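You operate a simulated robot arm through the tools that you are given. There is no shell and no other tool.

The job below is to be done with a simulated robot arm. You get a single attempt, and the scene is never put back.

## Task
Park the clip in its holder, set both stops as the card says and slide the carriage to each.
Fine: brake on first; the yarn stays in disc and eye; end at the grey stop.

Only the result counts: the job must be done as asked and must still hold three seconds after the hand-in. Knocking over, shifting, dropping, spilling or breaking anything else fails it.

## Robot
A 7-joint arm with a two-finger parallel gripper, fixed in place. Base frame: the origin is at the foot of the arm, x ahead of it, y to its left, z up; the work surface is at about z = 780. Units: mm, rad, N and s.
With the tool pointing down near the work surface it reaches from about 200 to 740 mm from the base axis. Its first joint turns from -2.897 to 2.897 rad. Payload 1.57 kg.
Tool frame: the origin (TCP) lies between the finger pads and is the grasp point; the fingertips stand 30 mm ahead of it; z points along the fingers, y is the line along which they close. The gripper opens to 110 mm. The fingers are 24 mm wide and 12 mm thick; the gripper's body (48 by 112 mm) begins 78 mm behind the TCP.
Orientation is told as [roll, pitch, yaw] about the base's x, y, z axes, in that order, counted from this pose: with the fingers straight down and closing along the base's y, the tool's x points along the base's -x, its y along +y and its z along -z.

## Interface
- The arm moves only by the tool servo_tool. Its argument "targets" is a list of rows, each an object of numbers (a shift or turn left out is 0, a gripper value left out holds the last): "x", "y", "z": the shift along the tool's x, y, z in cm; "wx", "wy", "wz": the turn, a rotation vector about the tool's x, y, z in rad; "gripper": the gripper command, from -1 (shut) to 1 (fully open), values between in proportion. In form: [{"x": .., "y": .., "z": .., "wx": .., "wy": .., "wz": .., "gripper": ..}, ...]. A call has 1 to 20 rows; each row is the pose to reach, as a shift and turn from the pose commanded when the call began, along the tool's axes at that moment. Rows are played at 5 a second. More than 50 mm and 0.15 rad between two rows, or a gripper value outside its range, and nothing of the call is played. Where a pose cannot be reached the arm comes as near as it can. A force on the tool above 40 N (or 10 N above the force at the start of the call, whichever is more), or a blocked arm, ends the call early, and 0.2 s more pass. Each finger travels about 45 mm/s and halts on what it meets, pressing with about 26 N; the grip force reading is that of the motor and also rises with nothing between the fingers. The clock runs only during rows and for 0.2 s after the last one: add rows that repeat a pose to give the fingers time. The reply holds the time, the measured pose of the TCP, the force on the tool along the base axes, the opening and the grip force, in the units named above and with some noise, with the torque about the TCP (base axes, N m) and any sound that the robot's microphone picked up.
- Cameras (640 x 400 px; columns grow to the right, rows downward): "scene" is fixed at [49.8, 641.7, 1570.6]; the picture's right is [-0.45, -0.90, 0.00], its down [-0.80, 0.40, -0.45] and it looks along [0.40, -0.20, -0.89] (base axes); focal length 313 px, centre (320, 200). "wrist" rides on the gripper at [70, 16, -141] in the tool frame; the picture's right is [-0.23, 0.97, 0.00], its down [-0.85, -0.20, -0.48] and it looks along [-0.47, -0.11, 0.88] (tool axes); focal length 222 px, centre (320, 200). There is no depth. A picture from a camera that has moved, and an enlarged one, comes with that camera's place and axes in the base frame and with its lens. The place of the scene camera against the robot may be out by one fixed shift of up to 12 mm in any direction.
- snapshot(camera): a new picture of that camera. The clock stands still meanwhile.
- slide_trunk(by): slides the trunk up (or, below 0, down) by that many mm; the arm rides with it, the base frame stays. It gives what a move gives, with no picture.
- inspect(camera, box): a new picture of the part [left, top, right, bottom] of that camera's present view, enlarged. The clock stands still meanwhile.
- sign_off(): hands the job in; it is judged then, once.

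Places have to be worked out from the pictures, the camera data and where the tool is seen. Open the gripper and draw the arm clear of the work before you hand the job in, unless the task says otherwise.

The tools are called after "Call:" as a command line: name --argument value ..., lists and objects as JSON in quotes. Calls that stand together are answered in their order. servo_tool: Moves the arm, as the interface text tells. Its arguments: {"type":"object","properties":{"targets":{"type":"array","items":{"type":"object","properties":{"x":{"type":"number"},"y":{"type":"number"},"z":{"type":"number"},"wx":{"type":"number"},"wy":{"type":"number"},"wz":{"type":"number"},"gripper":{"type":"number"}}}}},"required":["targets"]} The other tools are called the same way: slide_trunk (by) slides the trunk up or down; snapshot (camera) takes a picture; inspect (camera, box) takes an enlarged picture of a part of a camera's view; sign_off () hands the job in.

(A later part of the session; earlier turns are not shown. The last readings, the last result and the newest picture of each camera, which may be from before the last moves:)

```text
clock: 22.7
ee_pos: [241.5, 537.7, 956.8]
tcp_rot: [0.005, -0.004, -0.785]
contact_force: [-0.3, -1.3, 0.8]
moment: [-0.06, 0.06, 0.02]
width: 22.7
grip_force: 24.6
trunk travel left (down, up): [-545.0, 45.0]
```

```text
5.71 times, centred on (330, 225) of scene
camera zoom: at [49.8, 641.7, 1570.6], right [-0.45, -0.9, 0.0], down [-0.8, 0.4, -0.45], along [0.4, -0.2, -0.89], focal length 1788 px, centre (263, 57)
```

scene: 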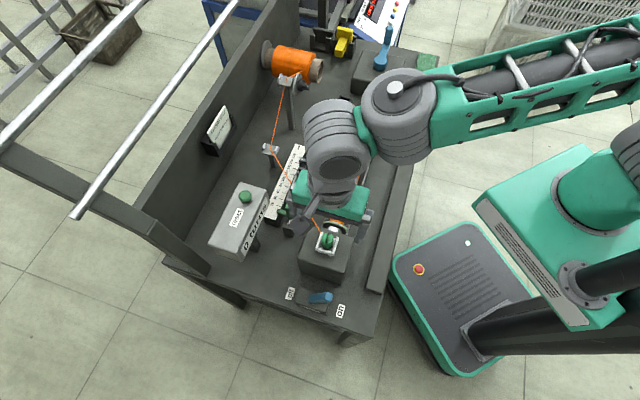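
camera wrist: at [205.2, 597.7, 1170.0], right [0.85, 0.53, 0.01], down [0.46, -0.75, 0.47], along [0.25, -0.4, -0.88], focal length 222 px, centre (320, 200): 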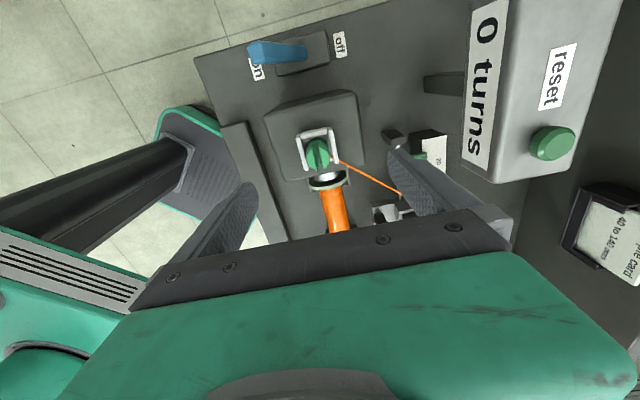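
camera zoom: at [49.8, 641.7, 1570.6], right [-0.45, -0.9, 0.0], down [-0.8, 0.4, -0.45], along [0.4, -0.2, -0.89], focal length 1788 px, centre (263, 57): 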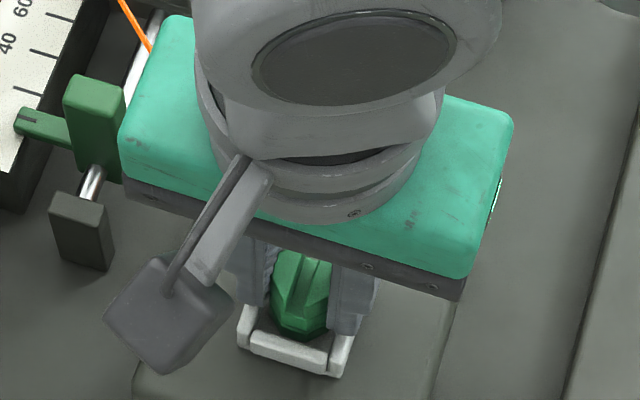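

The clip is held firmly (22.7 mm, 24.6 N). Before carrying it, I want exact heights of the carriage fork, stops and the eye so that the yarn clears them, so I let go again (the clip stays seated), rise and survey the rail.

Call:
servo_tool --targets '[{"gripper": 0.2}, {"gripper": 0.2}, {"gripper": 0.2}, {"z": -4}, {"z": -8}, {"x": -4, "y": 1.5, "z": -9}, {"x": -8, "y": 3, "z": -9}, {"x": -12, "y": 4.5, "z": -9}, {"x": -16, "y": 6, "z": -9}, {"x": -20, "y": 7.5, "z": -9}, {"x": -24, "y": 9, "z": -9}, {"x": -28, "y": 10.5, "z": -9}, {"x": -30.8, "y": 11.4, "z": -9}, {"x": -30.8, "y": 11.4, "z": -9}]'

Call:
snapshot --camera "wrist"

Call:
snapshot --camera "scene"

```text
clock: 25.7
ee_pos: [540.0, 401.3, 1050.9]
tcp_rot: [0.005, -0.006, -0.783]
contact_force: [-0.4, -0.2, 0.3]
moment: [0.01, -0.02, 0.0]
width: 65.8
grip_force: 0.1
trunk travel left (down, up): [-545.0, 45.0]
```

```text
taken
camera wrist: at [502.5, 462.4, 1192.1], right [0.85, 0.53, 0.01], down [0.46, -0.75, 0.48], along [0.26, -0.41, -0.88], focal length 222 px, centre (320, 200)
```

wrist: 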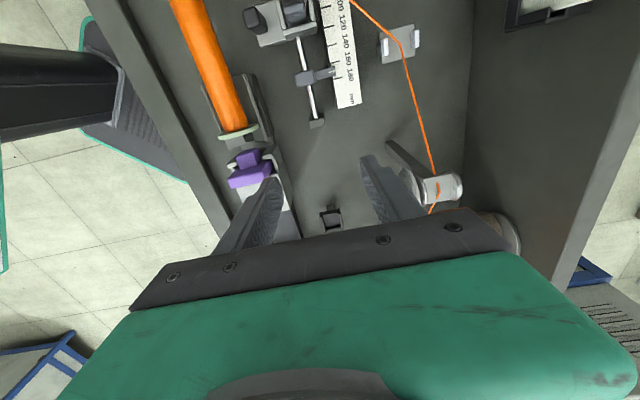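

```text
taken
```

scene: 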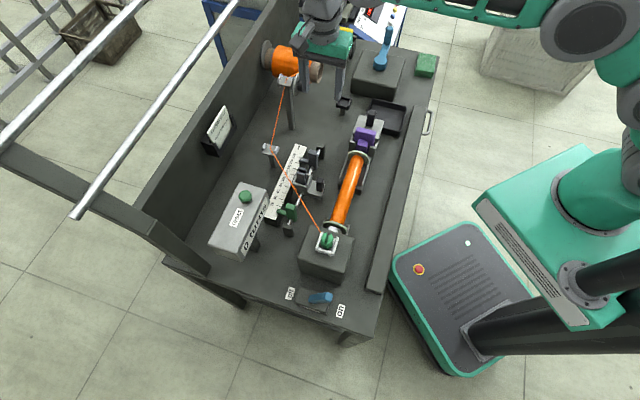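

Good view. I zoom in on the carriage/rail, the eye, the disc and the dark holder, then I'll take a second view from another place for triangulation.

Call:
inspect --camera "wrist" --box '[230, 0, 380, 130]'

Call:
inspect --camera "wrist" --box '[340, 0, 480, 100]'

Call:
inspect --camera "wrist" --box '[210, 130, 370, 240]'

Call:
inspect --camera "wrist" --box '[370, 130, 490, 220]'

```text
3.08 times, centred on (305, 65) of wrist
camera zoom: at [502.5, 462.4, 1192.1], right [0.85, 0.53, 0.01], down [0.46, -0.75, 0.48], along [0.26, -0.41, -0.88], focal length 684 px, centre (366, 615)
```

zoom: 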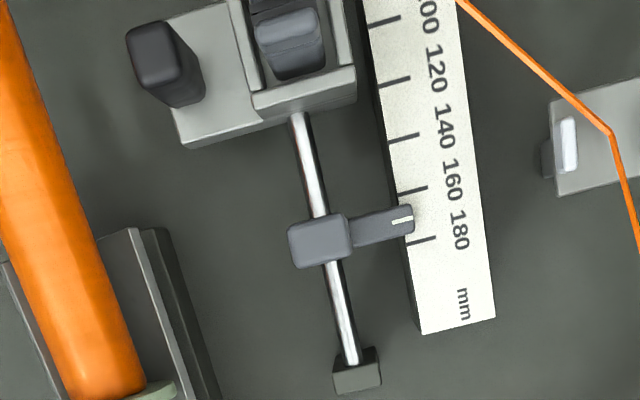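

```text
4.00 times, centred on (410, 50) of wrist
camera zoom: at [502.5, 462.4, 1192.1], right [0.85, 0.53, 0.01], down [0.46, -0.75, 0.48], along [0.26, -0.41, -0.88], focal length 888 px, centre (-40, 800)
```

zoom: 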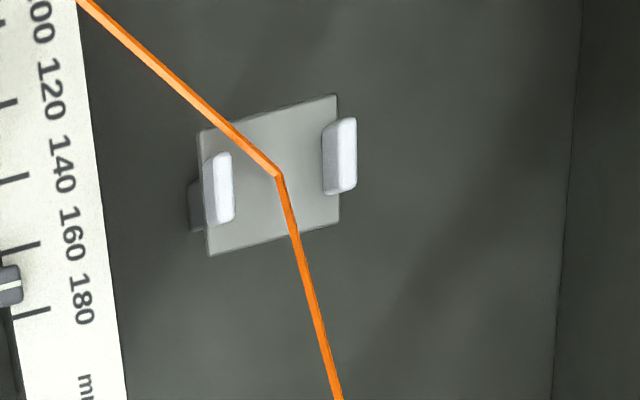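

```text
3.64 times, centred on (290, 185) of wrist
camera zoom: at [502.5, 462.4, 1192.1], right [0.85, 0.53, 0.01], down [0.46, -0.75, 0.48], along [0.26, -0.41, -0.88], focal length 808 px, centre (429, 254)
```

zoom: 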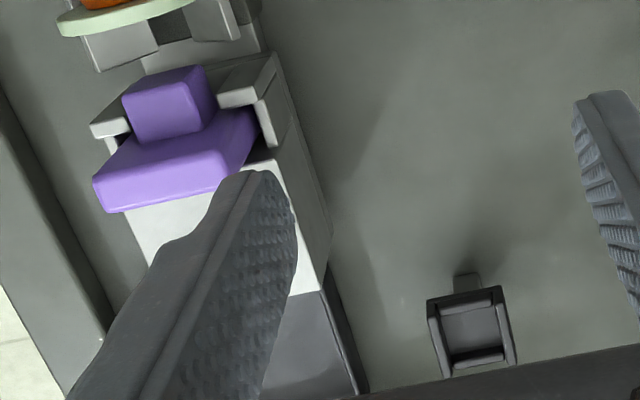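

```text
4.44 times, centred on (430, 175) of wrist
camera zoom: at [502.5, 462.4, 1192.1], right [0.85, 0.53, 0.01], down [0.46, -0.75, 0.48], along [0.26, -0.41, -0.88], focal length 987 px, centre (-169, 311)
```

zoom: 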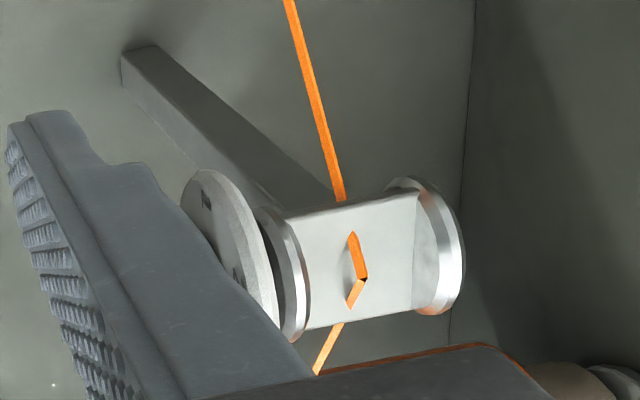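

The grey stop's pointer reads about 171 mm now. I shift the camera about 115 mm towards the robot for the second triangulation view.

Call:
servo_tool --targets '[{"x": 0.4, "y": -3.8}, {"x": 0.8, "y": -7.6}, {"x": 1.3, "y": -11.4}, {"x": 1.3, "y": -11.4}]'

Call:
snapshot --camera "wrist"

Call:
inspect --camera "wrist" --box '[260, 0, 420, 130]'

Call:
inspect --camera "wrist" --box '[400, 10, 520, 90]'

Call:
inspect --camera "wrist" --box '[330, 130, 490, 240]'

```text
clock: 26.7
ee_pos: [449.4, 328.1, 1051.2]
tcp_rot: [0.005, -0.005, -0.786]
contact_force: [0.8, -0.2, -0.2]
moment: [0.02, -0.03, -0.02]
width: 65.9
grip_force: 0.1
trunk travel left (down, up): [-545.0, 45.0]
```

```text
taken
camera wrist: at [412.9, 389.4, 1192.7], right [0.85, 0.53, 0.01], down [0.46, -0.75, 0.48], along [0.26, -0.41, -0.88], focal length 222 px, centre (320, 200)
```

wrist: 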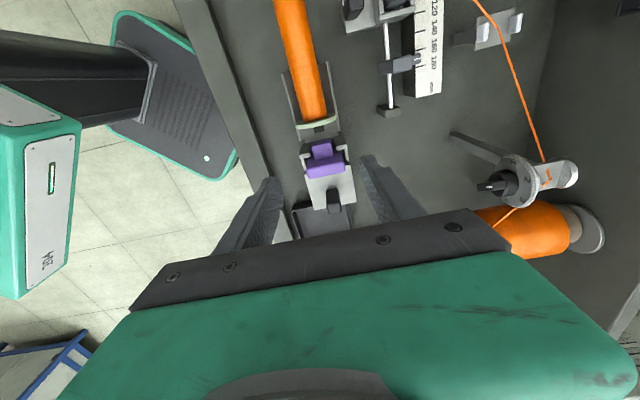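

```text
3.08 times, centred on (340, 65) of wrist
camera zoom: at [412.9, 389.4, 1192.7], right [0.85, 0.53, 0.01], down [0.46, -0.75, 0.48], along [0.26, -0.41, -0.88], focal length 684 px, centre (258, 615)
```

zoom: 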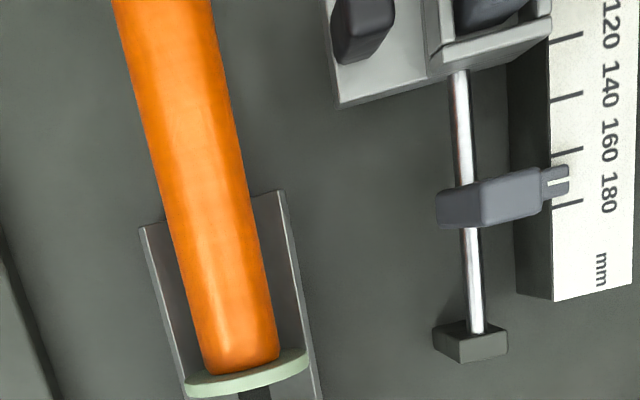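

```text
5.00 times, centred on (460, 50) of wrist
camera zoom: at [412.9, 389.4, 1192.7], right [0.85, 0.53, 0.01], down [0.46, -0.75, 0.48], along [0.26, -0.41, -0.88], focal length 1111 px, centre (-380, 950)
```

zoom: 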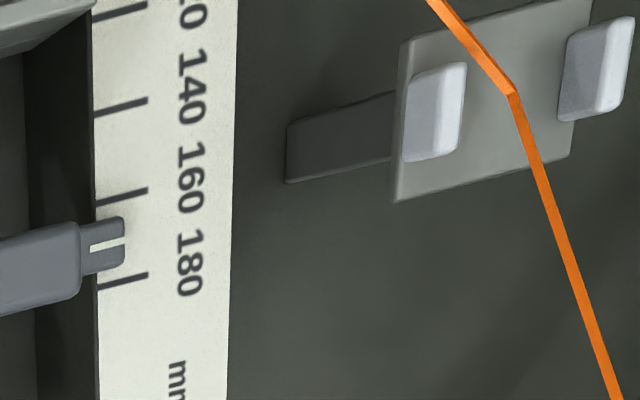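

```text
3.64 times, centred on (410, 185) of wrist
camera zoom: at [412.9, 389.4, 1192.7], right [0.85, 0.53, 0.01], down [0.46, -0.75, 0.48], along [0.26, -0.41, -0.88], focal length 808 px, centre (-7, 254)
```

zoom: 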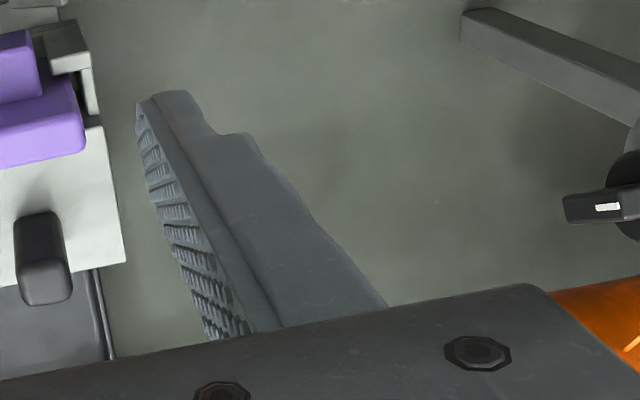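

Triangulation gives the yarn bend in the eye at about (568, 545, 865), peg tops about z 872, and the grey stop's top at (489, 453, 889). I move to view the carriage and its fork more directly.

Call:
servo_tool --targets '[{"x": 1.5, "y": 3.8}, {"x": 3, "y": 7.6}, {"x": 4.3, "y": 11.5}, {"x": 4.3, "y": 11.5}]'

Call:
snapshot --camera "wrist"

Call:
inspect --camera "wrist" --box '[230, 20, 390, 150]'

Call:
inspect --camera "wrist" --box '[370, 60, 470, 140]'

```text
clock: 27.7
ee_pos: [501.7, 439.1, 1052.0]
tcp_rot: [0.005, -0.005, -0.787]
contact_force: [0.1, 0.6, 0.4]
moment: [-0.01, 0.02, 0.01]
width: 66.1
grip_force: 0.0
trunk travel left (down, up): [-545.0, 45.0]
```

```text
taken
camera wrist: at [463.2, 500.8, 1192.5], right [0.85, 0.53, 0.01], down [0.46, -0.75, 0.48], along [0.26, -0.41, -0.88], focal length 222 px, centre (320, 200)
```

wrist: 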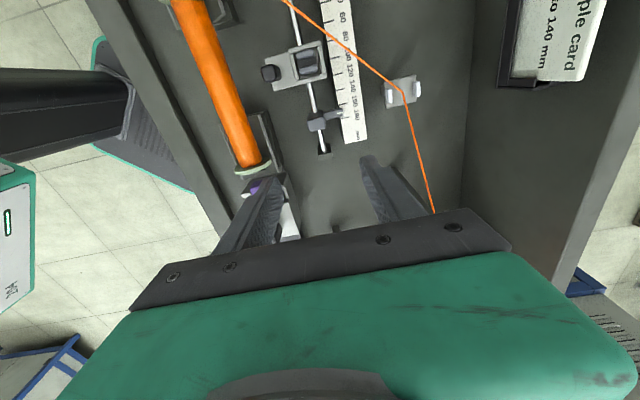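

```text
3.08 times, centred on (310, 85) of wrist
camera zoom: at [463.2, 500.8, 1192.5], right [0.85, 0.53, 0.01], down [0.46, -0.75, 0.48], along [0.26, -0.41, -0.88], focal length 684 px, centre (351, 554)
```

zoom: 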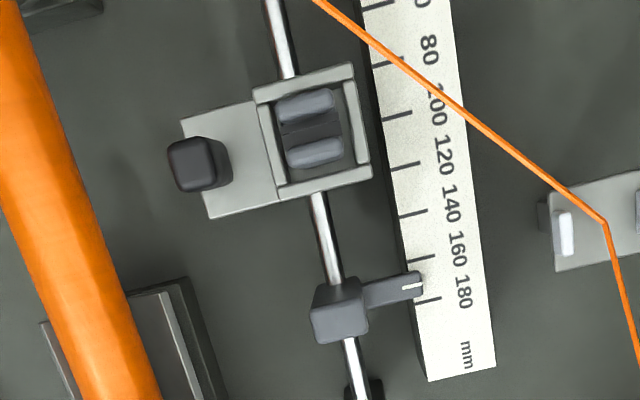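

```text
5.00 times, centred on (420, 100) of wrist
camera zoom: at [463.2, 500.8, 1192.5], right [0.85, 0.53, 0.01], down [0.46, -0.75, 0.48], along [0.26, -0.41, -0.88], focal length 1111 px, centre (-180, 700)
```

zoom: 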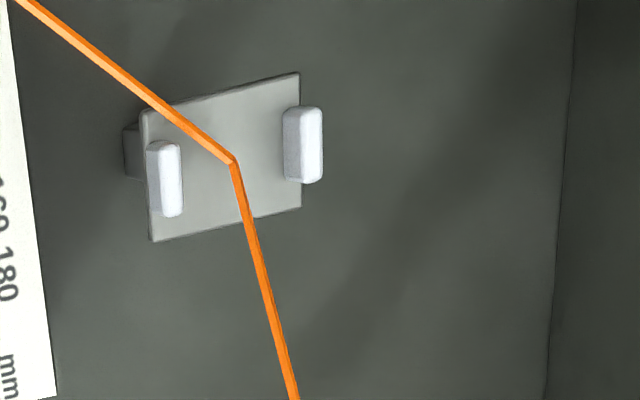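

Fork tops are at z≈892 and the stops' tops ≈890, so a yarn slope of about 17° clears them. Now I look at the dark holder from right above it, keeping height.

Call:
servo_tool --targets '[{"x": -4.5, "y": -0.4}, {"x": -9, "y": -0.8}, {"x": -13.5, "y": -1.2}, {"x": -18, "y": -1.6}, {"x": -21, "y": -2}, {"x": -21, "y": -2}]'

Call:
snapshot --camera "wrist"

Call:
inspect --camera "wrist" --box '[260, 90, 380, 190]'

Call:
snapshot --camera "scene"

```text
clock: 29.1
ee_pos: [632.7, 278.4, 1051.1]
tcp_rot: [0.005, -0.005, -0.784]
contact_force: [-0.1, -0.5, 0.7]
moment: [-0.03, 0.0, -0.01]
width: 66.3
grip_force: 0.1
trunk travel left (down, up): [-545.0, 45.0]
```

```text
taken
camera wrist: at [595.2, 339.6, 1193.3], right [0.85, 0.53, 0.01], down [0.46, -0.75, 0.48], along [0.26, -0.41, -0.88], focal length 222 px, centre (320, 200)
```

wrist: 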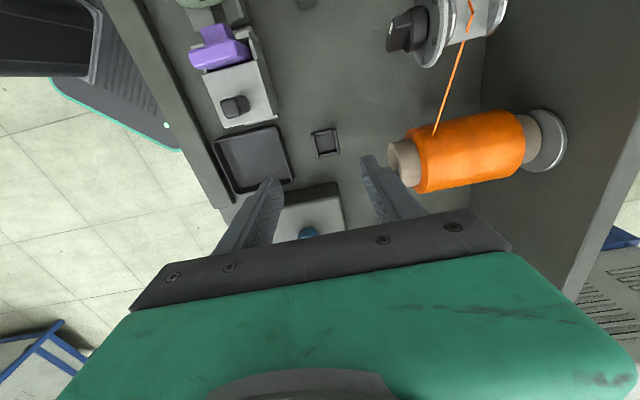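

```text
4.00 times, centred on (320, 140) of wrist
camera zoom: at [595.2, 339.6, 1193.3], right [0.85, 0.53, 0.01], down [0.46, -0.75, 0.48], along [0.26, -0.41, -0.88], focal length 888 px, centre (320, 440)
```

zoom: 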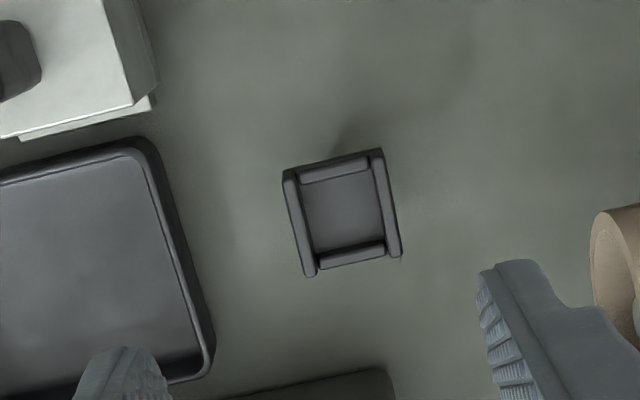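

```text
taken
```

scene: 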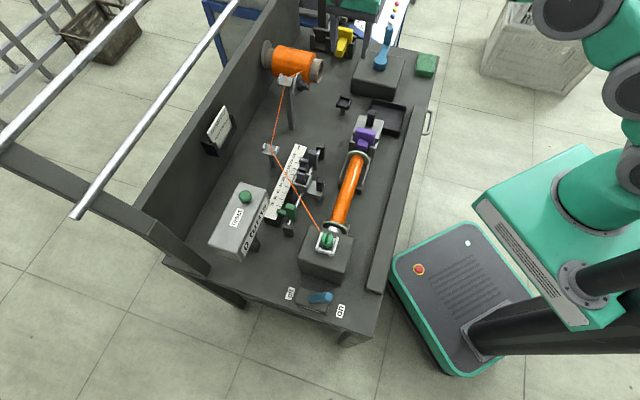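

The dark holder is a small square cup centred at about (656, 264), rim z≈828, inner opening about 30×33 mm and aligned with the tool. I return at height to above the clip.

Call:
servo_tool --targets '[{"x": 4.4, "y": -0.9}, {"x": 8.8, "y": -1.8}, {"x": 13.2, "y": -2.7}, {"x": 17.6, "y": -3.6}, {"x": 22, "y": -4.5}, {"x": 26.4, "y": -5.4}, {"x": 30.8, "y": -6.3}, {"x": 35.2, "y": -7.2}, {"x": 39.6, "y": -8.1, "wx": 0.005, "wy": 0.005}, {"x": 44, "y": -9, "wx": 0.005, "wy": 0.005}, {"x": 46, "y": -9.35, "wx": 0.005, "wy": 0.005}, {"x": 46, "y": -9.35, "z": 4, "wx": 0.005, "wy": 0.005}, {"x": 46, "y": -9.35, "z": 7, "wx": 0.005, "wy": 0.005}, {"x": 46, "y": -9.35, "z": 7, "wx": 0.005, "wy": 0.005}]'

Call:
inspect --camera "wrist" --box '[220, 80, 420, 230]'

```text
clock: 32.1
ee_pos: [243.2, 540.1, 978.1]
tcp_rot: [0.0, 0.0, -0.786]
contact_force: [0.5, 0.5, -0.7]
moment: [-0.02, 0.02, -0.01]
width: 66.0
grip_force: 0.1
trunk travel left (down, up): [-545.0, 45.0]
```

```text
2.67 times, centred on (320, 155) of wrist
camera zoom: at [206.2, 601.5, 1120.6], right [0.85, 0.53, 0.0], down [0.46, -0.75, 0.48], along [0.25, -0.41, -0.88], focal length 592 px, centre (320, 320)
```

zoom: 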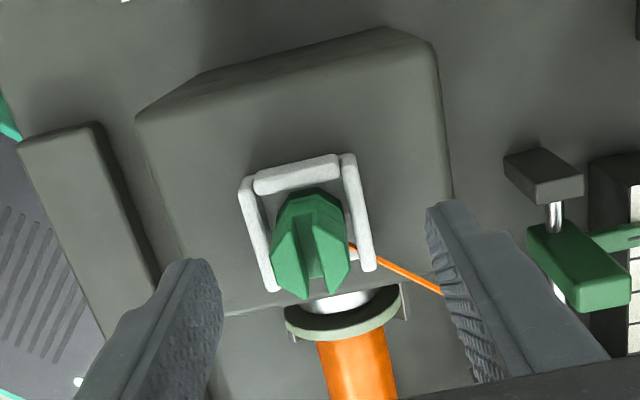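

Tilt is zeroed; the clip sits about 3 mm to the robot side, as before. I shift 3 mm, lower to z≈956 and grip the clip.

Call:
servo_tool --targets '[{"y": -0.3, "z": 1}, {"y": -0.3, "z": 2.2}, {"y": -0.3, "z": 2.2, "gripper": -0.3}, {"y": -0.3, "z": 2.2, "gripper": -0.6}, {"y": -0.3, "z": 2.2, "gripper": -1}, {"y": -0.3, "z": 2.2, "gripper": -1}, {"y": -0.3, "z": 2.2, "gripper": -1}]'

Call:
inspect --camera "wrist" --box '[220, 80, 420, 230]'

```text
clock: 33.7
ee_pos: [241.1, 536.6, 955.9]
tcp_rot: [-0.001, 0.0, -0.787]
contact_force: [-0.1, -0.2, 0.1]
moment: [0.0, -0.01, 0.01]
width: 22.6
grip_force: 26.0
trunk travel left (down, up): [-545.0, 45.0]
```

```text
2.67 times, centred on (320, 155) of wrist
camera zoom: at [204.8, 598.3, 1098.3], right [0.85, 0.53, 0.0], down [0.46, -0.75, 0.48], along [0.25, -0.41, -0.88], focal length 592 px, centre (320, 320)
```

zoom: 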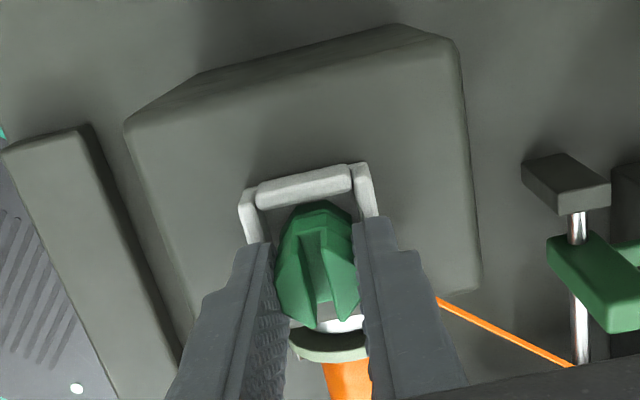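

Held again (22.6 mm, 26 N). I lift gently 29 mm and check the hold and the yarn.

Call:
servo_tool --targets '[{"z": -0.5}, {"z": -1.2}, {"z": -2}, {"z": -2.9}, {"z": -2.9}]'

Call:
inspect --camera "wrist" --box '[220, 80, 420, 230]'

Call:
inspect --camera "scene" --box '[230, 60, 370, 260]'

```text
clock: 34.9
ee_pos: [240.6, 535.6, 984.7]
tcp_rot: [0.0, 0.001, -0.785]
contact_force: [0.2, 0.1, 0.0]
moment: [-0.02, 0.02, -0.01]
width: 22.4
grip_force: 25.9
trunk travel left (down, up): [-545.0, 45.0]
```

```text
2.67 times, centred on (320, 155) of wrist
camera zoom: at [203.8, 597.6, 1126.1], right [0.85, 0.53, 0.0], down [0.46, -0.75, 0.48], along [0.25, -0.41, -0.88], focal length 592 px, centre (320, 320)
```

zoom: 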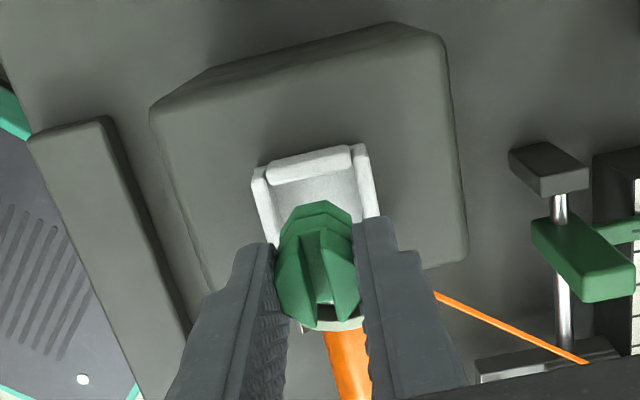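

```text
2.00 times, centred on (300, 160) of scene
camera zoom: at [49.8, 641.7, 1570.6], right [-0.45, -0.9, 0.0], down [-0.8, 0.4, -0.45], along [0.4, -0.2, -0.89], focal length 626 px, centre (360, 280)
```

zoom: 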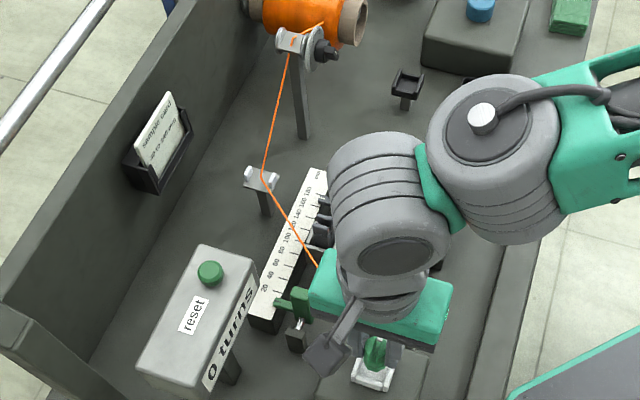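

The clip hangs free of the seat and the yarn is still in disc and eye. I carry it over the bobbin line towards (360, 418) at about the same height.

Call:
servo_tool --targets '[{"x": -1.5, "z": -0.2}, {"x": -3.5, "z": -0.4}, {"x": -6, "y": 0.1, "z": -0.5}, {"x": -8.5, "y": 0.1, "z": -0.5}, {"x": -11, "y": 0.1, "z": -0.4}, {"x": -13.5, "y": 0.1, "z": -0.3}, {"x": -15.5, "y": 0.1, "z": -0.3}, {"x": -16.8, "y": 0.1, "z": -0.3}]'

Call:
snapshot --camera "wrist"

Call:
inspect --camera "scene" --box '[230, 60, 370, 260]'

```text
clock: 36.7
ee_pos: [360.5, 417.6, 990.1]
tcp_rot: [0.001, -0.001, -0.784]
contact_force: [0.4, 0.2, -1.2]
moment: [-0.05, -0.02, 0.04]
width: 22.5
grip_force: 25.7
trunk travel left (down, up): [-545.0, 45.0]
```

```text
taken
camera wrist: at [323.2, 479.0, 1131.4], right [0.85, 0.53, 0.0], down [0.46, -0.75, 0.48], along [0.25, -0.41, -0.88], focal length 222 px, centre (320, 200)
```

wrist: 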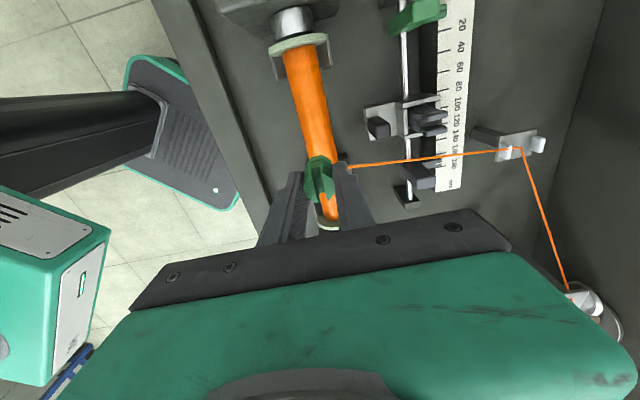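

```text
2.00 times, centred on (300, 160) of scene
camera zoom: at [49.8, 641.7, 1570.6], right [-0.45, -0.9, 0.0], down [-0.8, 0.4, -0.45], along [0.4, -0.2, -0.89], focal length 626 px, centre (360, 280)
```

zoom: 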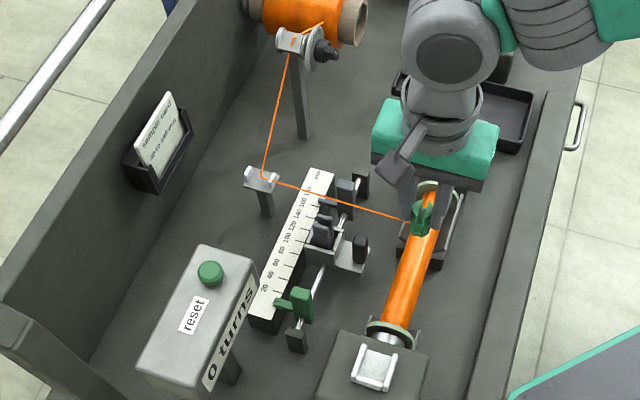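

The yarn cleared the fork and is still in the eye. I continue past the grey stop and rail end, then begin to lower towards the holder.

Call:
servo_tool --targets '[{"x": -2, "y": 0, "z": 0}, {"x": -4.5, "y": 0.1, "z": 0.1}, {"x": -7, "y": 0.1, "z": 0.3}, {"x": -9.7, "y": 0.15, "z": 0.5}, {"x": -11.5, "y": 0.4, "z": 0.8}, {"x": -13.4, "y": 0.7, "z": 1.2}, {"x": -16, "y": 1.6, "z": 2.3}, {"x": -18.7, "y": 2.5, "z": 3.5}, {"x": -18.7, "y": 2.5, "z": 3.5}]'

Call:
snapshot --camera "wrist"

Call:
inspect --camera "scene" --box '[230, 20, 430, 180]'

```text
clock: 38.7
ee_pos: [510.9, 304.3, 955.9]
tcp_rot: [0.001, -0.001, -0.784]
contact_force: [0.6, -0.1, -0.2]
moment: [0.0, 0.0, -0.01]
width: 22.6
grip_force: 25.4
trunk travel left (down, up): [-545.0, 45.0]
```

```text
taken
camera wrist: at [474.4, 365.3, 1097.2], right [0.85, 0.53, 0.0], down [0.46, -0.75, 0.48], along [0.25, -0.41, -0.88], focal length 222 px, centre (320, 200)
```

wrist: 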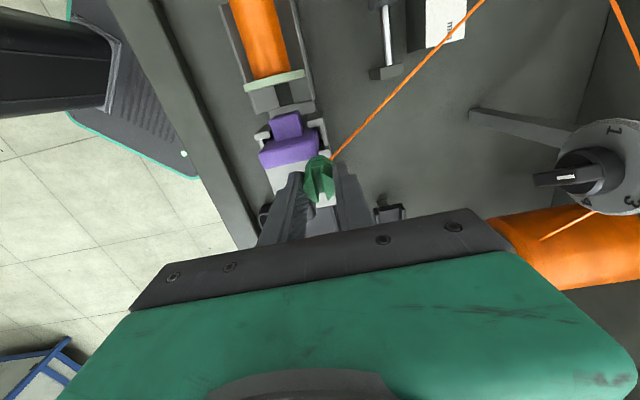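

```text
2.50 times, centred on (330, 100) of scene
camera zoom: at [49.8, 641.7, 1570.6], right [-0.45, -0.9, 0.0], down [-0.8, 0.4, -0.45], along [0.4, -0.2, -0.89], focal length 782 px, centre (295, 450)
```

zoom: 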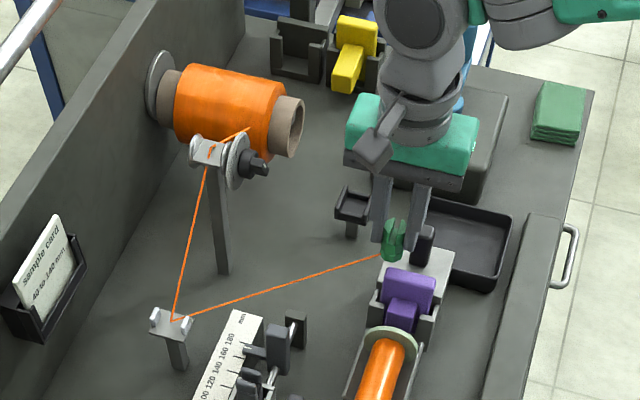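

Yarn is still held in disc and eye, clip above the tailstock edge. I carry on to directly above the dark holder at TCP z≈915 (clip bottom about 40 mm above the rim).

Call:
servo_tool --targets '[{"x": -1.5, "y": 1, "z": 0.3}, {"x": -3.3, "y": 2, "z": 0.8}, {"x": -5.2, "y": 3, "z": 1.4}, {"x": -7.2, "y": 4.1, "z": 2}, {"x": -9.2, "y": 5.2, "z": 2.6}, {"x": -11.2, "y": 6.3, "z": 3.3}, {"x": -12.4, "y": 7, "z": 3.9}, {"x": -13.1, "y": 7.4, "z": 4.1}, {"x": -13.1, "y": 7.4, "z": 4.1}]'

Call:
snapshot --camera "wrist"

Call:
inspect --camera "wrist" --box '[250, 110, 390, 220]'

Call:
inspect --camera "scene" --box '[230, 20, 430, 180]'

```text
clock: 40.7
ee_pos: [655.9, 261.9, 912.9]
tcp_rot: [0.0, 0.001, -0.786]
contact_force: [-0.3, -0.1, -0.8]
moment: [-0.02, 0.02, -0.02]
width: 22.6
grip_force: 25.4
trunk travel left (down, up): [-545.0, 45.0]
```

```text
taken
camera wrist: at [619.1, 323.0, 1055.2], right [0.85, 0.53, 0.0], down [0.46, -0.75, 0.48], along [0.25, -0.41, -0.88], focal length 222 px, centre (320, 200)
```

wrist: 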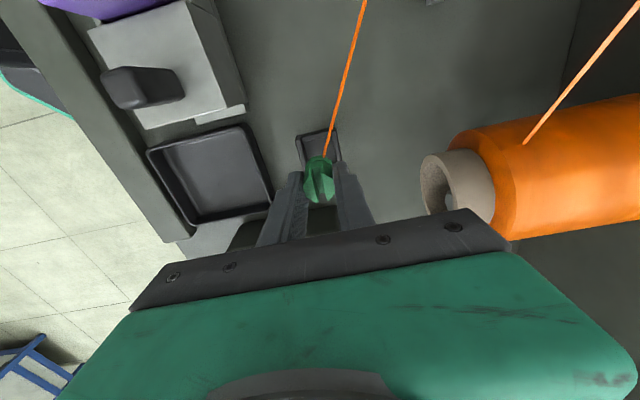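

```text
3.64 times, centred on (320, 165) of wrist
camera zoom: at [619.1, 323.0, 1055.2], right [0.85, 0.53, 0.0], down [0.46, -0.75, 0.48], along [0.25, -0.41, -0.88], focal length 808 px, centre (320, 327)
```

zoom: 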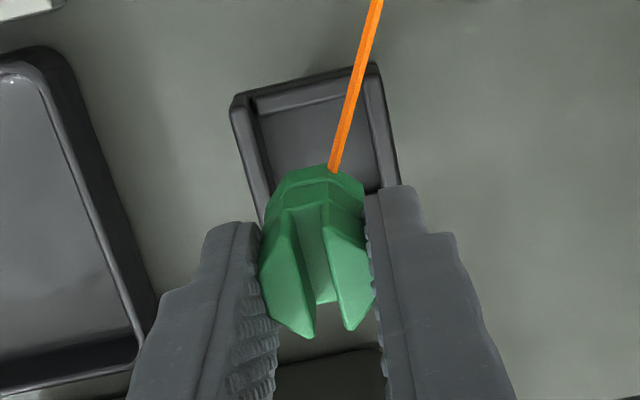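

```text
2.50 times, centred on (330, 100) of scene
camera zoom: at [49.8, 641.7, 1570.6], right [-0.45, -0.9, 0.0], down [-0.8, 0.4, -0.45], along [0.4, -0.2, -0.89], focal length 782 px, centre (295, 450)
```

zoom: 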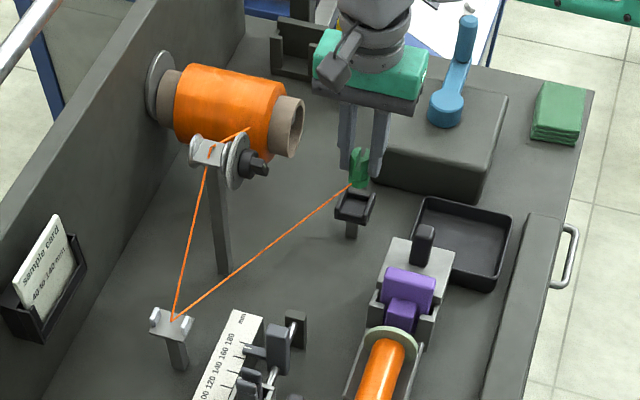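

The clip hangs just above the cup; the cup's inner centre is about 1–2 mm off the tool axis. I correct that and lower to z≈885, then check before seating.

Call:
servo_tool --targets '[{"x": 0.12, "y": 0.17}, {"x": 0.12, "y": 0.17, "z": 0.9}, {"x": 0.12, "y": 0.17, "z": 1.8}, {"x": 0.12, "y": 0.17, "z": 2.6}, {"x": 0.12, "y": 0.17, "z": 2.6}]'

Call:
inspect --camera "wrist" --box '[250, 110, 390, 220]'

Call:
inspect --camera "scene" --box '[310, 60, 390, 120]'

```text
clock: 41.9
ee_pos: [656.2, 264.0, 886.1]
tcp_rot: [0.001, 0.0, -0.783]
contact_force: [0.0, -0.1, -0.1]
moment: [0.0, -0.01, 0.01]
width: 22.7
grip_force: 26.4
trunk travel left (down, up): [-545.0, 45.0]
```

```text
3.64 times, centred on (320, 165) of wrist
camera zoom: at [619.1, 326.5, 1027.9], right [0.85, 0.53, 0.0], down [0.46, -0.75, 0.48], along [0.25, -0.41, -0.88], focal length 808 px, centre (320, 327)
```

zoom: 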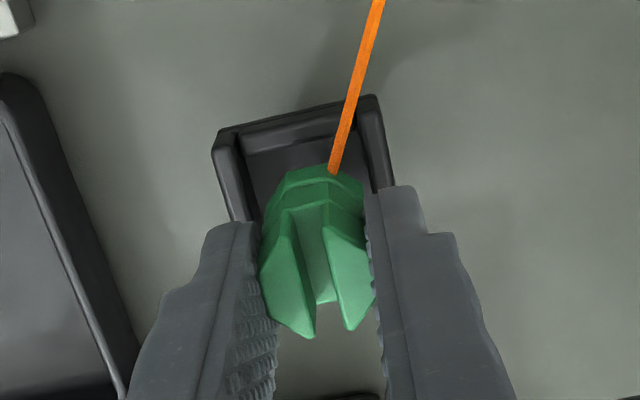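

```text
6.67 times, centred on (350, 90) of scene
camera zoom: at [49.8, 641.7, 1570.6], right [-0.45, -0.9, 0.0], down [-0.8, 0.4, -0.45], along [0.4, -0.2, -0.89], focal length 2086 px, centre (120, 933)
```

zoom: 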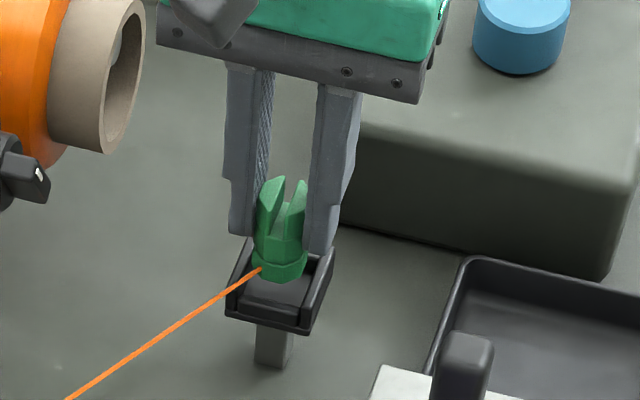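

From the scene view the clip is centred over the cup with its base flange just above the rim. I lower in small steps, watching the force.

Call:
servo_tool --targets '[{"z": 0.4}, {"z": 0.8}, {"z": 1.2}, {"z": 1.2}]'

Call:
inspect --camera "wrist" --box '[250, 110, 390, 220]'

Call:
inspect --camera "scene" --box '[320, 70, 370, 115]'

```text
clock: 42.9
ee_pos: [655.3, 265.8, 874.6]
tcp_rot: [0.0, -0.001, -0.784]
contact_force: [-0.5, 0.4, 0.0]
moment: [0.01, -0.01, 0.0]
width: 22.4
grip_force: 26.7
trunk travel left (down, up): [-545.0, 45.0]
```

```text
3.64 times, centred on (320, 165) of wrist
camera zoom: at [618.3, 326.7, 1016.2], right [0.85, 0.53, 0.0], down [0.46, -0.75, 0.48], along [0.25, -0.41, -0.88], focal length 808 px, centre (320, 327)
```

zoom: 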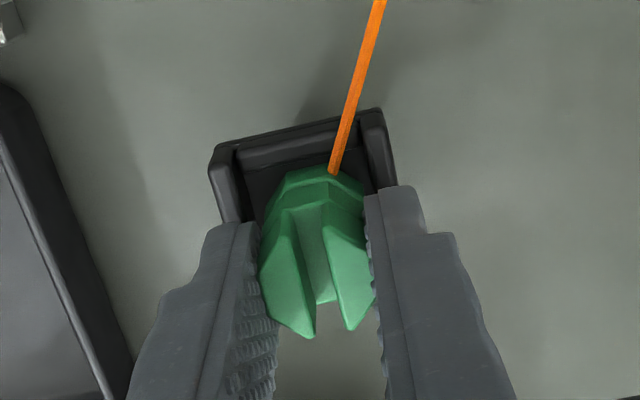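

```text
8.89 times, centred on (345, 92) of scene
camera zoom: at [49.8, 641.7, 1570.6], right [-0.45, -0.9, 0.0], down [-0.8, 0.4, -0.45], along [0.4, -0.2, -0.89], focal length 2782 px, centre (98, 1156)
```

zoom: 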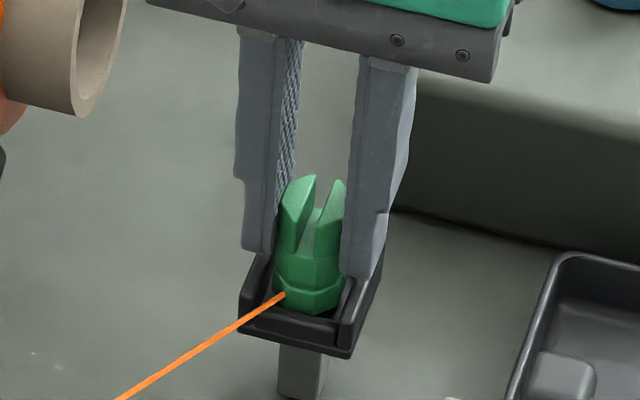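

No contact yet and the clip is inside the rim. I continue down 5 mm in fine steps.

Call:
servo_tool --targets '[{"z": 0.15}, {"z": 0.3}, {"z": 0.45}, {"z": 0.45}]'

Call:
inspect --camera "scene" --box '[320, 70, 370, 115]'

```text
clock: 43.9
ee_pos: [655.5, 264.1, 871.8]
tcp_rot: [0.004, -0.002, -0.783]
contact_force: [1.0, 0.2, 9.2]
moment: [0.01, 0.0, 0.0]
width: 22.5
grip_force: 26.3
trunk travel left (down, up): [-545.0, 45.0]
```

```text
8.89 times, centred on (345, 92) of scene
camera zoom: at [49.8, 641.7, 1570.6], right [-0.45, -0.9, 0.0], down [-0.8, 0.4, -0.45], along [0.4, -0.2, -0.89], focal length 2782 px, centre (98, 1156)
```

zoom: 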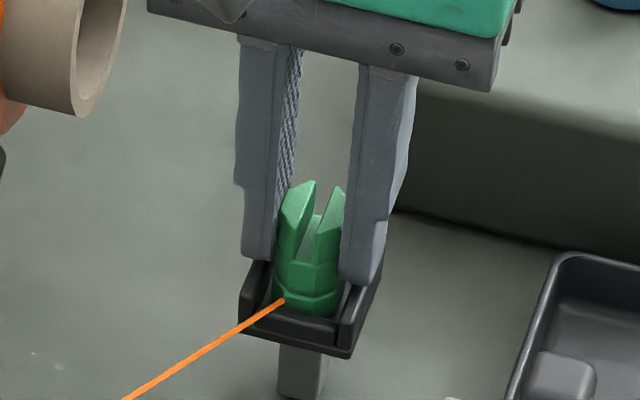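

A contact of 9 N upward at z≈872 shows the clip resting on the cup's floor. I check the wrist view, then open the fingers only to about 44 mm.

Call:
inspect --camera "wrist" --box '[250, 110, 390, 220]'

Call:
servo_tool --targets '[{"z": -0.1}, {"z": -0.1, "gripper": -0.45}, {"z": -0.1, "gripper": -0.2}, {"z": -0.1, "gripper": -0.2}, {"z": -0.1, "gripper": -0.2}]'

Call:
inspect --camera "scene" --box '[320, 70, 370, 115]'

Call:
inspect --camera "wrist" --box '[250, 110, 390, 220]'

```text
3.64 times, centred on (320, 165) of wrist
camera zoom: at [617.8, 326.5, 1013.0], right [0.85, 0.53, 0.0], down [0.46, -0.75, 0.48], along [0.26, -0.4, -0.88], focal length 808 px, centre (320, 327)
```

zoom: 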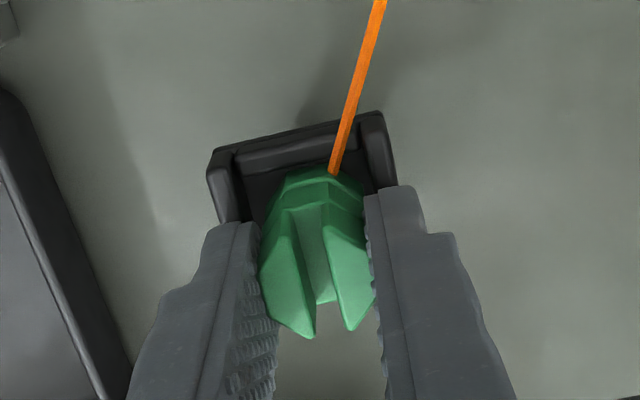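

```text
clock: 45.1
ee_pos: [655.4, 264.2, 869.5]
tcp_rot: [0.001, 0.0, -0.784]
contact_force: [-1.1, 0.3, 0.0]
moment: [-0.01, 0.01, 0.0]
width: 44.0
grip_force: 0.1
trunk travel left (down, up): [-545.0, 45.0]
```

```text
8.89 times, centred on (345, 92) of scene
camera zoom: at [49.8, 641.7, 1570.6], right [-0.45, -0.9, 0.0], down [-0.8, 0.4, -0.45], along [0.4, -0.2, -0.89], focal length 2782 px, centre (98, 1156)
```

zoom: 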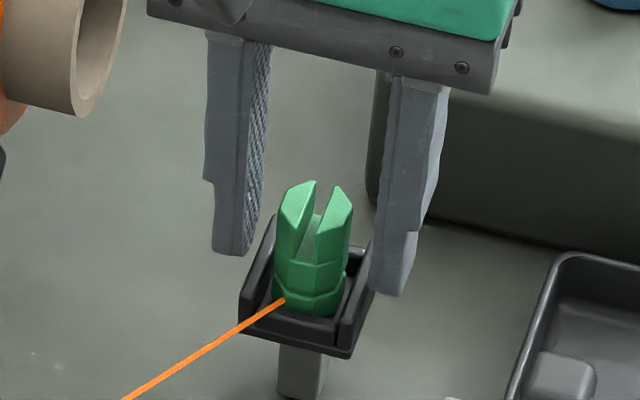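

```text
3.64 times, centred on (320, 165) of wrist
camera zoom: at [618.1, 326.5, 1011.8], right [0.85, 0.53, 0.0], down [0.46, -0.75, 0.48], along [0.25, -0.41, -0.88], focal length 808 px, centre (320, 327)
```

zoom: 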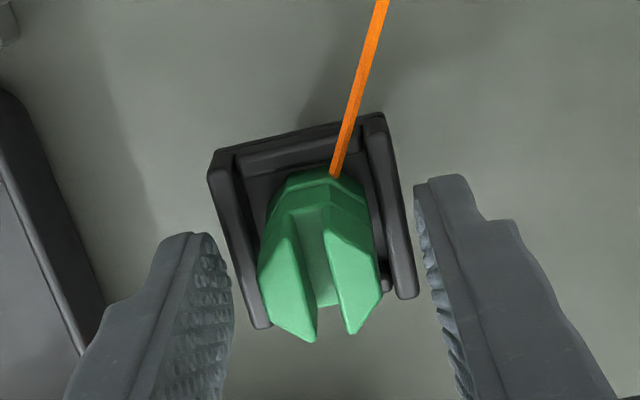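

The clip stands upright in the holder and stayed put on release. I rise straight up, well clear, and verify clip and yarn.

Call:
servo_tool --targets '[{"z": -1.5}, {"z": -4}, {"z": -8}, {"z": -12}, {"z": -16}]'

Call:
inspect --camera "scene" --box '[230, 40, 390, 180]'

Call:
snapshot --camera "wrist"

```text
clock: 46.3
ee_pos: [656.1, 264.0, 1032.1]
tcp_rot: [0.0, 0.0, -0.787]
contact_force: [0.2, 0.5, -0.6]
moment: [-0.04, 0.02, -0.01]
width: 44.3
grip_force: 0.1
trunk travel left (down, up): [-545.0, 45.0]
```

```text
2.86 times, centred on (310, 110) of scene
camera zoom: at [49.8, 641.7, 1570.6], right [-0.45, -0.9, 0.0], down [-0.8, 0.4, -0.45], along [0.4, -0.2, -0.89], focal length 894 px, centre (349, 457)
```

zoom: 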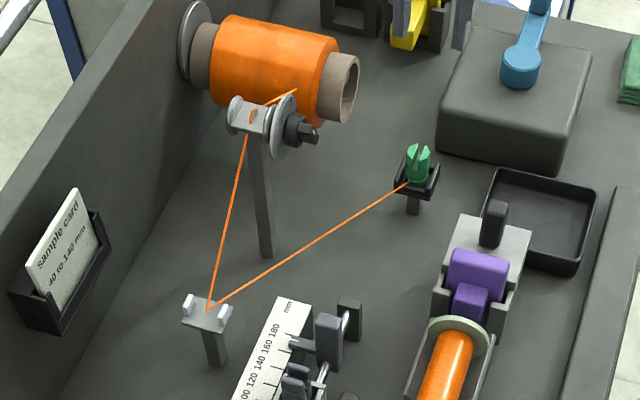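

```text
taken
camera wrist: at [618.9, 325.9, 1173.1], right [0.85, 0.53, 0.0], down [0.46, -0.75, 0.48], along [0.25, -0.41, -0.88], focal length 222 px, centre (320, 200)
```

wrist: 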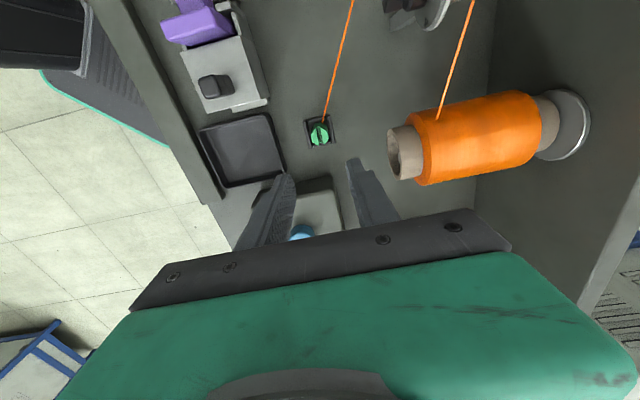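

Clip parked, yarn still in disc and eye. Next I move over the grey stop while turning the tool by -90° (yaw +45°), so the fingers will close along the rail.

Call:
servo_tool --targets '[{"x": 4.2, "y": -0.6}, {"x": 8.4, "y": -1.2}, {"x": 12.6, "y": -1.8, "wz": -0.13}, {"x": 16.8, "y": -2.4, "wz": -0.26}, {"x": 20, "y": -3, "wz": -0.39}, {"x": 22.8, "y": -3.5, "wz": -0.52}, {"x": 22.8, "y": -3.5, "wz": -0.65}, {"x": 22.8, "y": -3.5, "wz": -0.78}, {"x": 22.8, "y": -3.5, "wz": -0.91}, {"x": 22.8, "y": -3.5, "wz": -1.04}, {"x": 22.8, "y": -3.5, "wz": -1.17}, {"x": 22.8, "y": -3.5, "wz": -1.3}, {"x": 22.8, "y": -3.5, "wz": -1.43}, {"x": 22.8, "y": -3.5, "wz": -1.57}, {"x": 22.8, "y": -3.5, "wz": -1.57}]'

Call:
snapshot --camera "wrist"

Call:
inspect --camera "wrist" --box '[220, 130, 420, 260]'

Call:
snapshot --camera "scene"

```text
clock: 49.5
ee_pos: [470.6, 400.4, 1029.8]
tcp_rot: [0.0, 0.0, 0.785]
contact_force: [0.4, 0.3, 0.3]
moment: [0.01, 0.0, 0.03]
width: 44.1
grip_force: 0.0
trunk travel left (down, up): [-545.0, 45.0]
```

```text
taken
camera wrist: at [409.7, 364.5, 1171.8], right [-0.53, 0.85, 0.0], down [0.74, 0.46, 0.48], along [0.41, 0.25, -0.88], focal length 222 px, centre (320, 200)
```

wrist: 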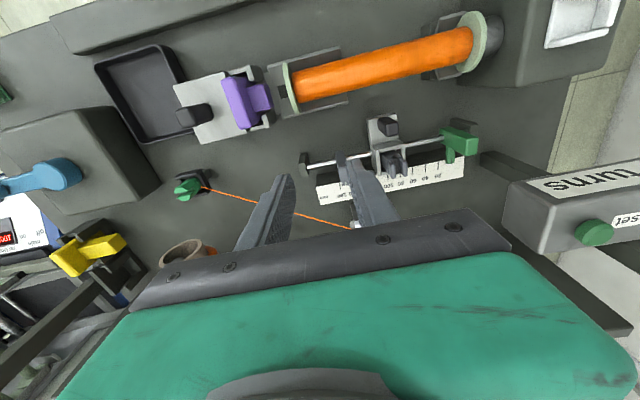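

```text
3.08 times, centred on (320, 195) of wrist
camera zoom: at [409.7, 364.5, 1171.8], right [-0.53, 0.85, 0.0], down [0.74, 0.46, 0.48], along [0.41, 0.25, -0.88], focal length 684 px, centre (320, 215)
```

zoom: 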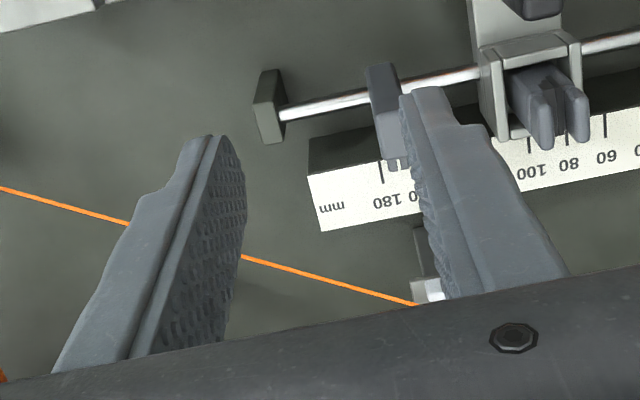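

```text
taken
```

scene: 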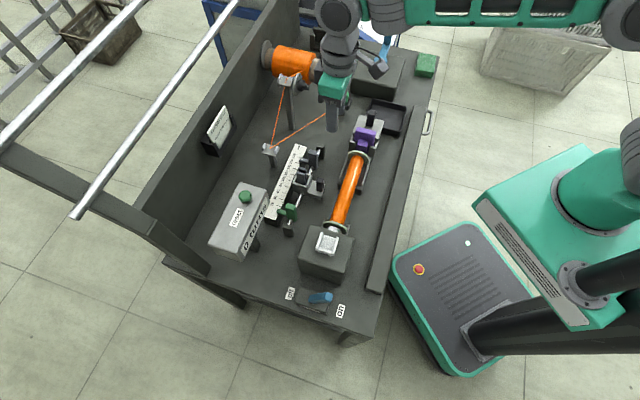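

Now at yaw +45° above the rail's far end. I move over the grey stop (about (489, 453)), open to 55 mm, and come down to z≈965 to check the alignment.

Call:
servo_tool --targets '[{"x": -2.5, "y": 1.2, "gripper": 0.0}, {"x": -5.08, "y": 2.41}, {"x": -5.08, "y": 2.41, "z": 3}, {"x": -5.08, "y": 2.41, "z": 6.5}, {"x": -5.08, "y": 2.41, "z": 6.5}]'

Call:
snapshot --camera "wrist"

Call:
inspect --camera "wrist" --box '[220, 100, 420, 240]'

Call:
inspect --camera "scene" --box '[260, 110, 360, 190]'

```text
clock: 50.7
ee_pos: [489.5, 453.6, 964.5]
tcp_rot: [0.0, 0.002, 0.786]
contact_force: [-0.1, 0.4, -0.6]
moment: [-0.02, 0.03, 0.04]
width: 55.1
grip_force: 0.1
trunk travel left (down, up): [-545.0, 45.0]
```

```text
taken
camera wrist: at [429.7, 416.8, 1106.4], right [-0.53, 0.85, 0.0], down [0.75, 0.46, 0.48], along [0.41, 0.25, -0.88], focal length 222 px, centre (320, 200)
```

wrist: 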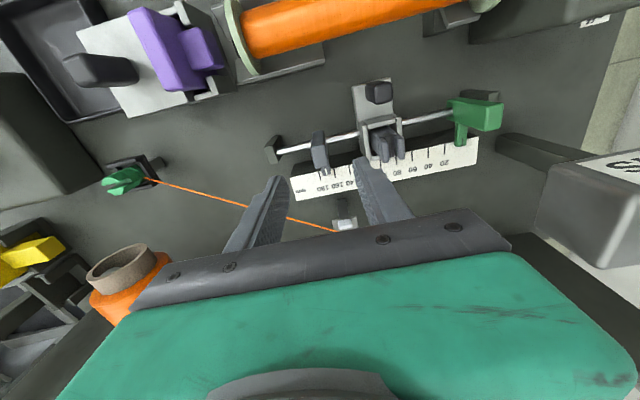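

```text
2.86 times, centred on (320, 170) of wrist
camera zoom: at [429.7, 416.8, 1106.4], right [-0.53, 0.85, 0.0], down [0.75, 0.46, 0.48], along [0.41, 0.25, -0.88], focal length 635 px, centre (320, 286)
```

zoom: 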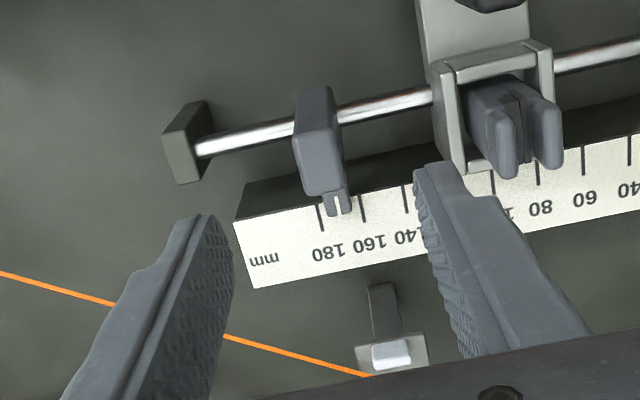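

```text
5.00 times, centred on (310, 150) of scene
camera zoom: at [49.8, 641.7, 1570.6], right [-0.45, -0.9, 0.0], down [-0.8, 0.4, -0.45], along [0.4, -0.2, -0.89], focal length 1565 px, centre (370, 450)
```

zoom: 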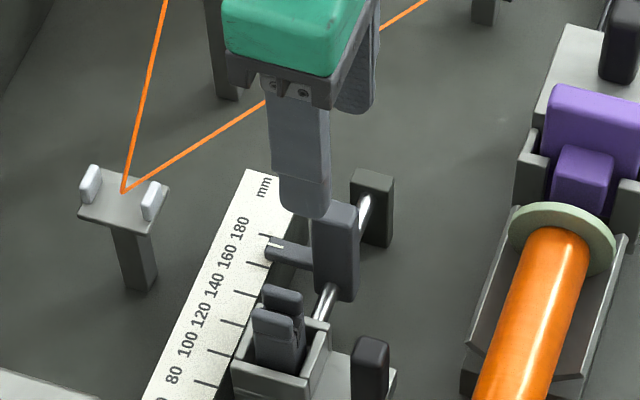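

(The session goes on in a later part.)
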